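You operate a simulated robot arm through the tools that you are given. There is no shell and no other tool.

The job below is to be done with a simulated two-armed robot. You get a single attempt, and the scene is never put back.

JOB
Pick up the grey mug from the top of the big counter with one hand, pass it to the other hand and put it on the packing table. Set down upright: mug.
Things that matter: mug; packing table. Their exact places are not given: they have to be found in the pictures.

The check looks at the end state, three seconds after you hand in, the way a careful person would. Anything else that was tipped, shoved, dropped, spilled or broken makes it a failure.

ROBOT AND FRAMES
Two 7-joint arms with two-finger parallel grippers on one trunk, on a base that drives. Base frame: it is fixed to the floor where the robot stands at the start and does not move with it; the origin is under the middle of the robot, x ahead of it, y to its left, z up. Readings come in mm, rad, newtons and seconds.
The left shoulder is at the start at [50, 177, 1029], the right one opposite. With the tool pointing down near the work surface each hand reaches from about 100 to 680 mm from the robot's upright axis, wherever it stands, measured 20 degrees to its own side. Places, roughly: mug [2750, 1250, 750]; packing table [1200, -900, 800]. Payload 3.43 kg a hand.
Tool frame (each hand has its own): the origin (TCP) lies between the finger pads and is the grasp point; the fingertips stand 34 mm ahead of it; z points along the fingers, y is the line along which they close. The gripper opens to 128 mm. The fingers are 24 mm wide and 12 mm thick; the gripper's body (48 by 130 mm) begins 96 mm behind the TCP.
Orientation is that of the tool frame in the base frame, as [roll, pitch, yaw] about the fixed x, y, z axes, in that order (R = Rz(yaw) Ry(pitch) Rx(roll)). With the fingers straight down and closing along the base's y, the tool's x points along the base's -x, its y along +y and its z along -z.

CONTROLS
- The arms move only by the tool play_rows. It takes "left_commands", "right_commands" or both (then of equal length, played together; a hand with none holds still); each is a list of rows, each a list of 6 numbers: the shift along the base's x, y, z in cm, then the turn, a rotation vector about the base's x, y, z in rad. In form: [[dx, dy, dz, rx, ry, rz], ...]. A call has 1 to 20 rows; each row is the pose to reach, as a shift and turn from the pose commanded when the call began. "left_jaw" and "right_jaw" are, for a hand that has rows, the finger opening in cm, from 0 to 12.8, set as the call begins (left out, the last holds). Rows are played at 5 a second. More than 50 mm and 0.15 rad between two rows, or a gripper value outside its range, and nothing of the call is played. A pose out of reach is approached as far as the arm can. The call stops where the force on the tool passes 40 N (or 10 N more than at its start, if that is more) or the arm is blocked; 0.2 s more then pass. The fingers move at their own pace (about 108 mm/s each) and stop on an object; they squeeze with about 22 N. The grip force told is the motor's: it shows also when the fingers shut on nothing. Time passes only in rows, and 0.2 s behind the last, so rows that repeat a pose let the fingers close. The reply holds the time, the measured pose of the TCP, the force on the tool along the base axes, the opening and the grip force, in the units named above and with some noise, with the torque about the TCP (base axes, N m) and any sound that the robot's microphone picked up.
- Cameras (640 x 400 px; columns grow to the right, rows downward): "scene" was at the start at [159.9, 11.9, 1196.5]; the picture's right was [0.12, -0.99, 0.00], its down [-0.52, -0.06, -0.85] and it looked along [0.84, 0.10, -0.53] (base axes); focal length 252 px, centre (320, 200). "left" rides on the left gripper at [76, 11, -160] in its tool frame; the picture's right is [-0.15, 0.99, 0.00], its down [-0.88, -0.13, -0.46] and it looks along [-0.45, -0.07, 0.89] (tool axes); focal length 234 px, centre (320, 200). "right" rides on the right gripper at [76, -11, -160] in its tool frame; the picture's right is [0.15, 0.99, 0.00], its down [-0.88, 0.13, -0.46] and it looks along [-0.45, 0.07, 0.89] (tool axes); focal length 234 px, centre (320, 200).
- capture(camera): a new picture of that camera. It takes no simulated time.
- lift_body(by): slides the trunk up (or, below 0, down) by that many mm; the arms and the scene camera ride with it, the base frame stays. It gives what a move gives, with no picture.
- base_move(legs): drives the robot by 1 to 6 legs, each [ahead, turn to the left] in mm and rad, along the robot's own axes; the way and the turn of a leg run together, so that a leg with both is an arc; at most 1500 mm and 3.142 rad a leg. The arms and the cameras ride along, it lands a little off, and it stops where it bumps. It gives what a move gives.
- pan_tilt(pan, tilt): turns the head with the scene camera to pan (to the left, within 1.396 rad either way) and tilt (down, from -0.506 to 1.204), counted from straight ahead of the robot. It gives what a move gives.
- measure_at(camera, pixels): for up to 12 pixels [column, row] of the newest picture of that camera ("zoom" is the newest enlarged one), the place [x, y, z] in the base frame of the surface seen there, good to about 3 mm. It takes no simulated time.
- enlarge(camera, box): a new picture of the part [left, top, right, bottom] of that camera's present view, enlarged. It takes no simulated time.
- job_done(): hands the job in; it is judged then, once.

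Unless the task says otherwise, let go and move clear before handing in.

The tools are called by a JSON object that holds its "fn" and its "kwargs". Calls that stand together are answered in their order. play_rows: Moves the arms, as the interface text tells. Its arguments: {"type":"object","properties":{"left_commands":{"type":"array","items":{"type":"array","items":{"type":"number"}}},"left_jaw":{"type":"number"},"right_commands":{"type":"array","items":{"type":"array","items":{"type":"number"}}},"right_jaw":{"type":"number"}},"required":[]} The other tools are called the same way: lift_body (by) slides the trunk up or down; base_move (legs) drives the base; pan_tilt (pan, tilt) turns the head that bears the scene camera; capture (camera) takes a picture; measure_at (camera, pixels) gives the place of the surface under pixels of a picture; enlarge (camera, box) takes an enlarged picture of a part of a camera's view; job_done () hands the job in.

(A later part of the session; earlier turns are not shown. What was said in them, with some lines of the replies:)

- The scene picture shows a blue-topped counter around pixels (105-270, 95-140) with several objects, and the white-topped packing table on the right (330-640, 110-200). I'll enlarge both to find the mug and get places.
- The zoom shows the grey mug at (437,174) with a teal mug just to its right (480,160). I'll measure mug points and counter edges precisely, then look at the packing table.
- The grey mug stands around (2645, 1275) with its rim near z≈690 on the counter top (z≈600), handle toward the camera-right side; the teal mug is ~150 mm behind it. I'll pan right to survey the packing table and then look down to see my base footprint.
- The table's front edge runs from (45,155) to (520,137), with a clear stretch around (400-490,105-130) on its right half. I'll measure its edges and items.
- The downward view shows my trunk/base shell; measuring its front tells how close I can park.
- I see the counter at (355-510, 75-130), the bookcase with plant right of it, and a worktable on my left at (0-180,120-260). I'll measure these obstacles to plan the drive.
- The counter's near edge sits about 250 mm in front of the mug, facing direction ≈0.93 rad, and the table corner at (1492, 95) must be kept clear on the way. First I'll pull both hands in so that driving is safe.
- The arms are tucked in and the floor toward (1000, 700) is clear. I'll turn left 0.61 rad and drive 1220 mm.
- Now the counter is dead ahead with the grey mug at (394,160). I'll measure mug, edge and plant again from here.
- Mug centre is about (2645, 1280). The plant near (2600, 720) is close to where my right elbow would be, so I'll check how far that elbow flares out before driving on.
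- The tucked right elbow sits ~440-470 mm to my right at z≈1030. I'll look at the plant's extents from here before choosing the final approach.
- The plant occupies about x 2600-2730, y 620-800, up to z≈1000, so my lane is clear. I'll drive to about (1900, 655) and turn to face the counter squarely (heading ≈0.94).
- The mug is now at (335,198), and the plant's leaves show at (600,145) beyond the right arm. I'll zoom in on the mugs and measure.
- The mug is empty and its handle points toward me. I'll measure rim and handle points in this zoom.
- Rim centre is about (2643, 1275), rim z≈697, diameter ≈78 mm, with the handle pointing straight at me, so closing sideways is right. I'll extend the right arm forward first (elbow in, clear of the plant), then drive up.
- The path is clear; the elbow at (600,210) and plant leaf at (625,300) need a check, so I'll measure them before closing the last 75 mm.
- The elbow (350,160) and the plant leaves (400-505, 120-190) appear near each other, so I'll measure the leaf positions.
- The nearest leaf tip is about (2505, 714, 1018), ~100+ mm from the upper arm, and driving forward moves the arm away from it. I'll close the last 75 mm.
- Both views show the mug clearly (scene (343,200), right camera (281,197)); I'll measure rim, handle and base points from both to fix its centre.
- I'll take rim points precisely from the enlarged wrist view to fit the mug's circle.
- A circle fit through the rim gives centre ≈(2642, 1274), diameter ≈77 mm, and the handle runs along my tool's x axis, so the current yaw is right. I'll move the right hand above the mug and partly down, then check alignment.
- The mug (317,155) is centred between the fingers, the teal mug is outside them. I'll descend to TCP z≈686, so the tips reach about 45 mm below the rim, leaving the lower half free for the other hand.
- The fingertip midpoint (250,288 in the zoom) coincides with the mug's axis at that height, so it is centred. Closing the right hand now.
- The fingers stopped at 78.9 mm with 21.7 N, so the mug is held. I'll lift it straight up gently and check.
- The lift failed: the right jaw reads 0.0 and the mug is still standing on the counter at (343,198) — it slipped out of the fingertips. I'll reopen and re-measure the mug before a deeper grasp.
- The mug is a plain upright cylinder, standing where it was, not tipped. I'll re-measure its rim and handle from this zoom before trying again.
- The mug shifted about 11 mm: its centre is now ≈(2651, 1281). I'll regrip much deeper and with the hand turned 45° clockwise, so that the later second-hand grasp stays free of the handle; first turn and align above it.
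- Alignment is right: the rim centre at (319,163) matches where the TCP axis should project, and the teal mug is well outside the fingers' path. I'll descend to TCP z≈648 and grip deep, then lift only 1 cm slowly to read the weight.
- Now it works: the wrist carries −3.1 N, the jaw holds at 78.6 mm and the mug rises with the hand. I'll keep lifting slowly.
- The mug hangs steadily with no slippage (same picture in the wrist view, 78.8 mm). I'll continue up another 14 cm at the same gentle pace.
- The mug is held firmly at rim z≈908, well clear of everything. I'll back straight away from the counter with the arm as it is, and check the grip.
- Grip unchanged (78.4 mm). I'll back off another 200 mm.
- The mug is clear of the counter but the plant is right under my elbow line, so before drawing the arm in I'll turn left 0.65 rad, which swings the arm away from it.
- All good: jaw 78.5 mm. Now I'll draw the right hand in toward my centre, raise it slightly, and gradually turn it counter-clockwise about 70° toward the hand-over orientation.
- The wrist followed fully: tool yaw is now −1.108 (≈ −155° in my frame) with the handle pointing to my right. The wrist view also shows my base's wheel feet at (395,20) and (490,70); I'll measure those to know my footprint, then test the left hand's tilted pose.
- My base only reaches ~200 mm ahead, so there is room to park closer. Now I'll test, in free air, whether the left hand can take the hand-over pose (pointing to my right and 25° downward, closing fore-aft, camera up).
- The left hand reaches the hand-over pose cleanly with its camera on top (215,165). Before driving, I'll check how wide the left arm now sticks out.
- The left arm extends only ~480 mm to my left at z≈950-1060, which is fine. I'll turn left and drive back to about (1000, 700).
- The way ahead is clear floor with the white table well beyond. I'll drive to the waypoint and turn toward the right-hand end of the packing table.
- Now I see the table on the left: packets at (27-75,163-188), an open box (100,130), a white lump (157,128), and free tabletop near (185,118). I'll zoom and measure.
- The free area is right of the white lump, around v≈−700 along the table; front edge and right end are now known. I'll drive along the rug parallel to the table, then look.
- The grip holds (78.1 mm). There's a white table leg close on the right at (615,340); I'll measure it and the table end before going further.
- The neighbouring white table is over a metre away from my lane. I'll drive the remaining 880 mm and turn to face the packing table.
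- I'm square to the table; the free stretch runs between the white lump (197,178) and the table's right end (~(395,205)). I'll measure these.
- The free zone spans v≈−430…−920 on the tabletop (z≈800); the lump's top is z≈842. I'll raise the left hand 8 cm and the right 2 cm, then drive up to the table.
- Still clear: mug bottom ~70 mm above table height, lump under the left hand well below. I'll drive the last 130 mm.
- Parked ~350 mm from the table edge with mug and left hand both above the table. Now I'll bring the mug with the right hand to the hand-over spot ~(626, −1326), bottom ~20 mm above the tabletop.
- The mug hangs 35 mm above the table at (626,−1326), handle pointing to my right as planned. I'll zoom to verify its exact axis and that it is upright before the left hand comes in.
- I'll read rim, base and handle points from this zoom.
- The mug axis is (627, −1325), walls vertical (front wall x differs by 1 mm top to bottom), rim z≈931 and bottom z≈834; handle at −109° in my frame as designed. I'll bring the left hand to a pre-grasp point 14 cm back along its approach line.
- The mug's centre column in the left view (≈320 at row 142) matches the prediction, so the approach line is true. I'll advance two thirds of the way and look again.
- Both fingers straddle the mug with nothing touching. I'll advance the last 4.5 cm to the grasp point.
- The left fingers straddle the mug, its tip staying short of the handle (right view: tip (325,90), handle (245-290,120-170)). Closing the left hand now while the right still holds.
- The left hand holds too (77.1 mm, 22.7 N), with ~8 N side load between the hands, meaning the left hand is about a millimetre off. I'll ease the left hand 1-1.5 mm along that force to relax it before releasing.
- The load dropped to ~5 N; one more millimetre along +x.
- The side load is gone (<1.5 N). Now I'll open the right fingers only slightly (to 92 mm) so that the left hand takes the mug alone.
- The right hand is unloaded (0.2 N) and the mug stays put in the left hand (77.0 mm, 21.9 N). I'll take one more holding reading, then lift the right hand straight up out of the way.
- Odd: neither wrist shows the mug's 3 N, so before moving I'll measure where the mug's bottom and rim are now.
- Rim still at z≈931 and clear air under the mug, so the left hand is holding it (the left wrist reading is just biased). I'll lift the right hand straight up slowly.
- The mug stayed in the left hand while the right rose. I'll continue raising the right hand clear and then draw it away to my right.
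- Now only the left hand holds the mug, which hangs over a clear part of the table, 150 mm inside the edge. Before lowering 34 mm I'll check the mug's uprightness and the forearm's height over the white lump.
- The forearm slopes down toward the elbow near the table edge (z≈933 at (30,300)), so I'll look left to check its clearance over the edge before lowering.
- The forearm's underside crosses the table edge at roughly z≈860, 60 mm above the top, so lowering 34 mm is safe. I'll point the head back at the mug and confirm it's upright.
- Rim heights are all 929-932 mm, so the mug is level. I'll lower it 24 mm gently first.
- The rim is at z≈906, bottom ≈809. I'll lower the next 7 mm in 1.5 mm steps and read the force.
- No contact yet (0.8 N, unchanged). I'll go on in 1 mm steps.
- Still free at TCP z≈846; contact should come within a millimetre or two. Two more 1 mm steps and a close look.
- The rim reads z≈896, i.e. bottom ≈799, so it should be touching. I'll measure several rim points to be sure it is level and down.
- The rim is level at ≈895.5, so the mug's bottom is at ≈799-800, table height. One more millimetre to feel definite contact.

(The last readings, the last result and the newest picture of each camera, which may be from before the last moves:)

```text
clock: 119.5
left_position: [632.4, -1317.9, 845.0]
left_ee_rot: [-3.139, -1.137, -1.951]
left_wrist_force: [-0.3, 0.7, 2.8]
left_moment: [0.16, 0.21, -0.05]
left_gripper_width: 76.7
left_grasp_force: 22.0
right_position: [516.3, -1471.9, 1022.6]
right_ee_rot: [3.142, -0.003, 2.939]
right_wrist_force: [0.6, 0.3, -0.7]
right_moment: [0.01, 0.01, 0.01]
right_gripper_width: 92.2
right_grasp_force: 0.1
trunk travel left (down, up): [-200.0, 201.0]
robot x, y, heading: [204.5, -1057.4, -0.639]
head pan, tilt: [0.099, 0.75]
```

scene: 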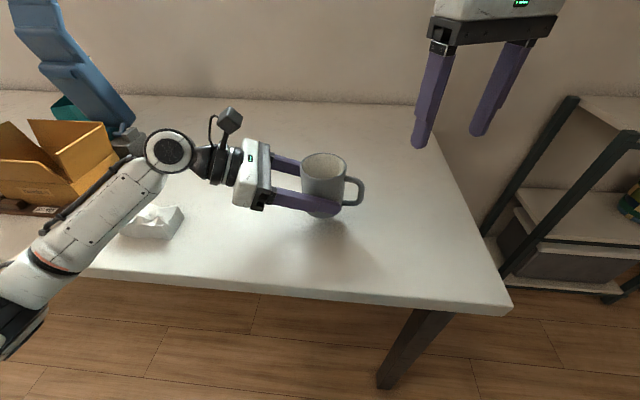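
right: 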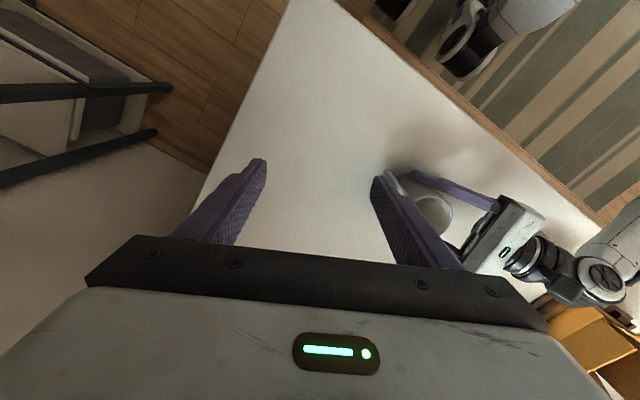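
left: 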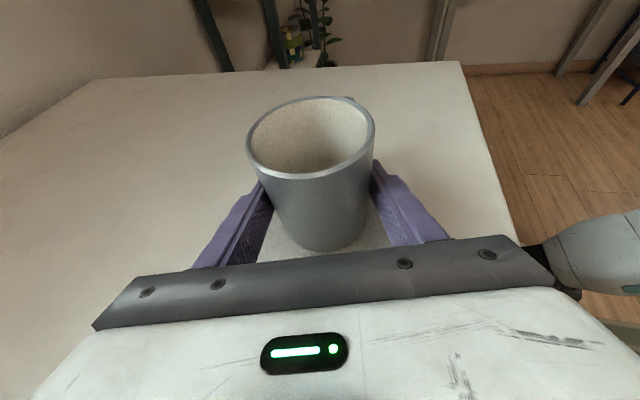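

The wrist now reads +2.8 N: the mug stands on the table. I'll open the left fingers and check that it stays put.

{"fn": "play_rows", "kwargs": {"left_commands": [[0, 0, 0, 0, 0, 0], [0, 0, 0, 0, 0, 0], [0, 0, 0, 0, 0, 0], [0, 0, 0, 0, 0, 0]], "left_jaw": 12.0}}

{"fn": "capture", "kwargs": {"camera": "left"}}

{"fn": "enlarge", "kwargs": {"camera": "scene", "box": [220, 130, 400, 250]}}

```text
clock: 120.5
left_position: [632.6, -1318.1, 844.0]
left_ee_rot: [-3.138, -1.134, -1.949]
left_wrist_force: [-0.1, 1.0, -0.9]
left_moment: [0.01, 0.0, 0.03]
left_gripper_width: 120.3
left_grasp_force: 0.1
right_position: [518.2, -1470.7, 1024.1]
right_ee_rot: [-3.142, -0.001, 2.939]
right_wrist_force: [0.2, -0.3, -0.1]
right_moment: [0.0, 0.02, -0.02]
right_gripper_width: 91.7
right_grasp_force: 0.2
trunk travel left (down, up): [-200.0, 201.0]
robot x, y, heading: [199.0, -1057.0, -0.642]
head pan, tilt: [0.099, 0.75]
```

```text
taken
```

left: 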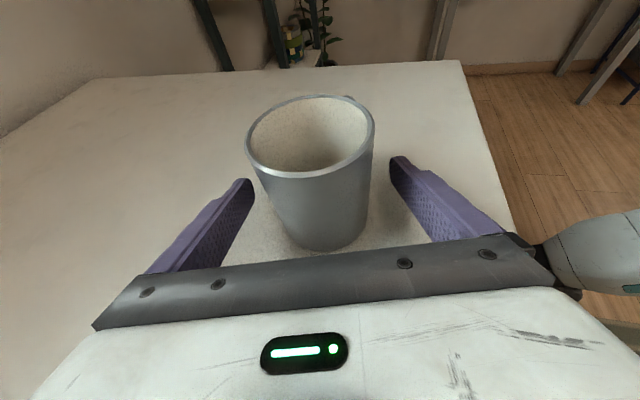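

```text
3.33 times, centred on (310, 190) of scene
```

zoom: 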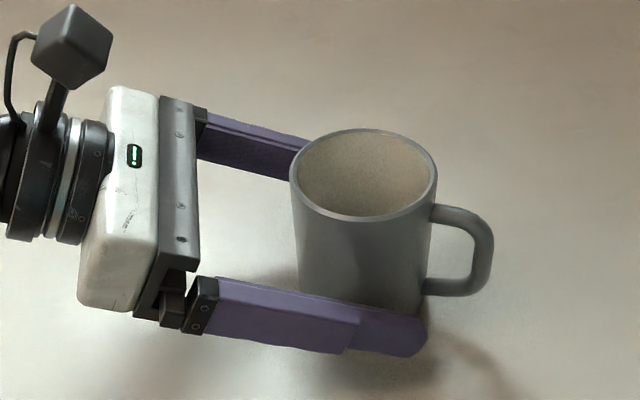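

The mug stands free, upright, with ~20 mm clearance either side of the open fingers. I'll withdraw the left hand back along its approach line.

{"fn": "play_rows", "kwargs": {"left_commands": [[0.5, 1.27, 0.63, 0, 0, 0], [1.0, 2.53, 1.27, 0, 0, 0], [1.67, 4.2, 2.1, 0, 0, 0], [2.33, 5.9, 2.96, 0, 0, 0], [3.0, 7.6, 3.8, 0, 0, 0], [3.67, 9.3, 5.0, 0, 0, 0], [4.2, 10.8, 6.8, 0, 0, 0], [4.5, 11.9, 9.0, 0, 0, 0], [4.7, 13.5, 11.0, 0, 0, 0]]}}

{"fn": "capture", "kwargs": {"camera": "scene"}}

{"fn": "capture", "kwargs": {"camera": "left"}}

```text
clock: 122.5
left_position: [680.5, -1182.8, 953.6]
left_ee_rot: [-3.14, -1.134, -1.948]
left_wrist_force: [0.1, 0.6, -1.0]
left_moment: [-0.03, 0.0, -0.01]
left_gripper_width: 120.1
left_grasp_force: 0.0
right_position: [518.0, -1470.5, 1024.2]
right_ee_rot: [-3.141, 0.0, 2.938]
right_wrist_force: [0.5, 0.0, -0.8]
right_moment: [-0.01, 0.0, 0.01]
right_gripper_width: 91.9
right_grasp_force: 0.1
trunk travel left (down, up): [-200.0, 201.0]
robot x, y, heading: [200.7, -1054.8, -0.641]
head pan, tilt: [0.099, 0.75]
```

```text
taken
```

scene: 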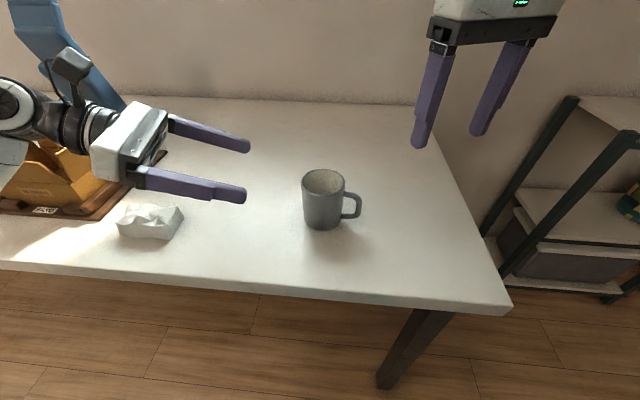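

```text
taken
```

left: 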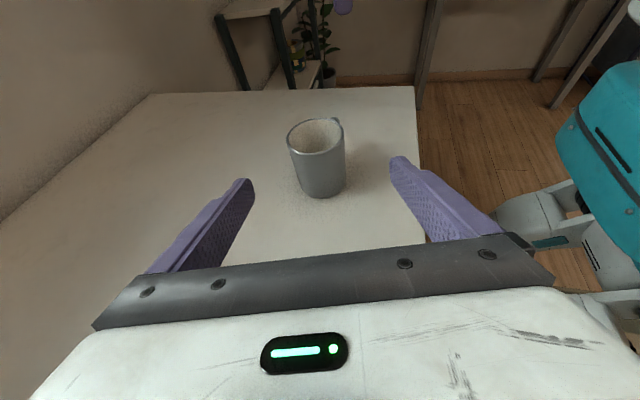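

The grey mug now stands alone and upright on the packing table at (323,198); the lump, tray and box look undisturbed. I'll verify level and position numerically.

{"fn": "enlarge", "kwargs": {"camera": "scene", "box": [260, 150, 390, 240]}}

{"fn": "measure_at", "kwargs": {"camera": "scene", "pixels": [[304, 180], [344, 181], [323, 171], [322, 191], [321, 228], [335, 226], [308, 222], [150, 212], [45, 210]]}}

```text
4.44 times, centred on (325, 195) of scene
```

zoom: 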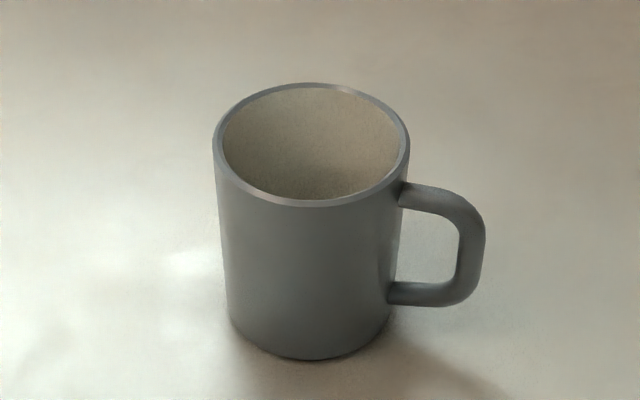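

```text
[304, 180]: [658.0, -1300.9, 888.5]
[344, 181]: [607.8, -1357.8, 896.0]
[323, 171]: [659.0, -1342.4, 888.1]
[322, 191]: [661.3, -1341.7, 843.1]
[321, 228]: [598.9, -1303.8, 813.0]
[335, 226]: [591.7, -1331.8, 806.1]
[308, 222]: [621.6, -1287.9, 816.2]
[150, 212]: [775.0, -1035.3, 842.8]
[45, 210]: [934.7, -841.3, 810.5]
```

The mug's rim is level (≈896) and its base sits on the table (z≈800), handle intact, both hands open and clear, and nothing else has moved. Handing in.

{"fn": "job_done", "kwargs": {}}

```text
The job is handed in.
```

The grey mug now stands upright on the packing table, about 150 mm in from the front edge, to the right of the white lump. The right hand took it from the counter and passed it to the left hand above the table, and the left hand set it down. I have handed the job in, and no verdict has come back yet.

- **First grasp failed:** My first grip was too shallow. The mug slipped out of the right hand as I lifted and stayed standing, about 11 mm from its original spot. A deeper second grip held.
- **Final state:** In the last pictures the mug is level, both hands are open and clear of it, and the objects I could see nearby on the table had not moved. I did not go back to look at the counter, and I saw no contact with the teal mug or the plant while I was there.
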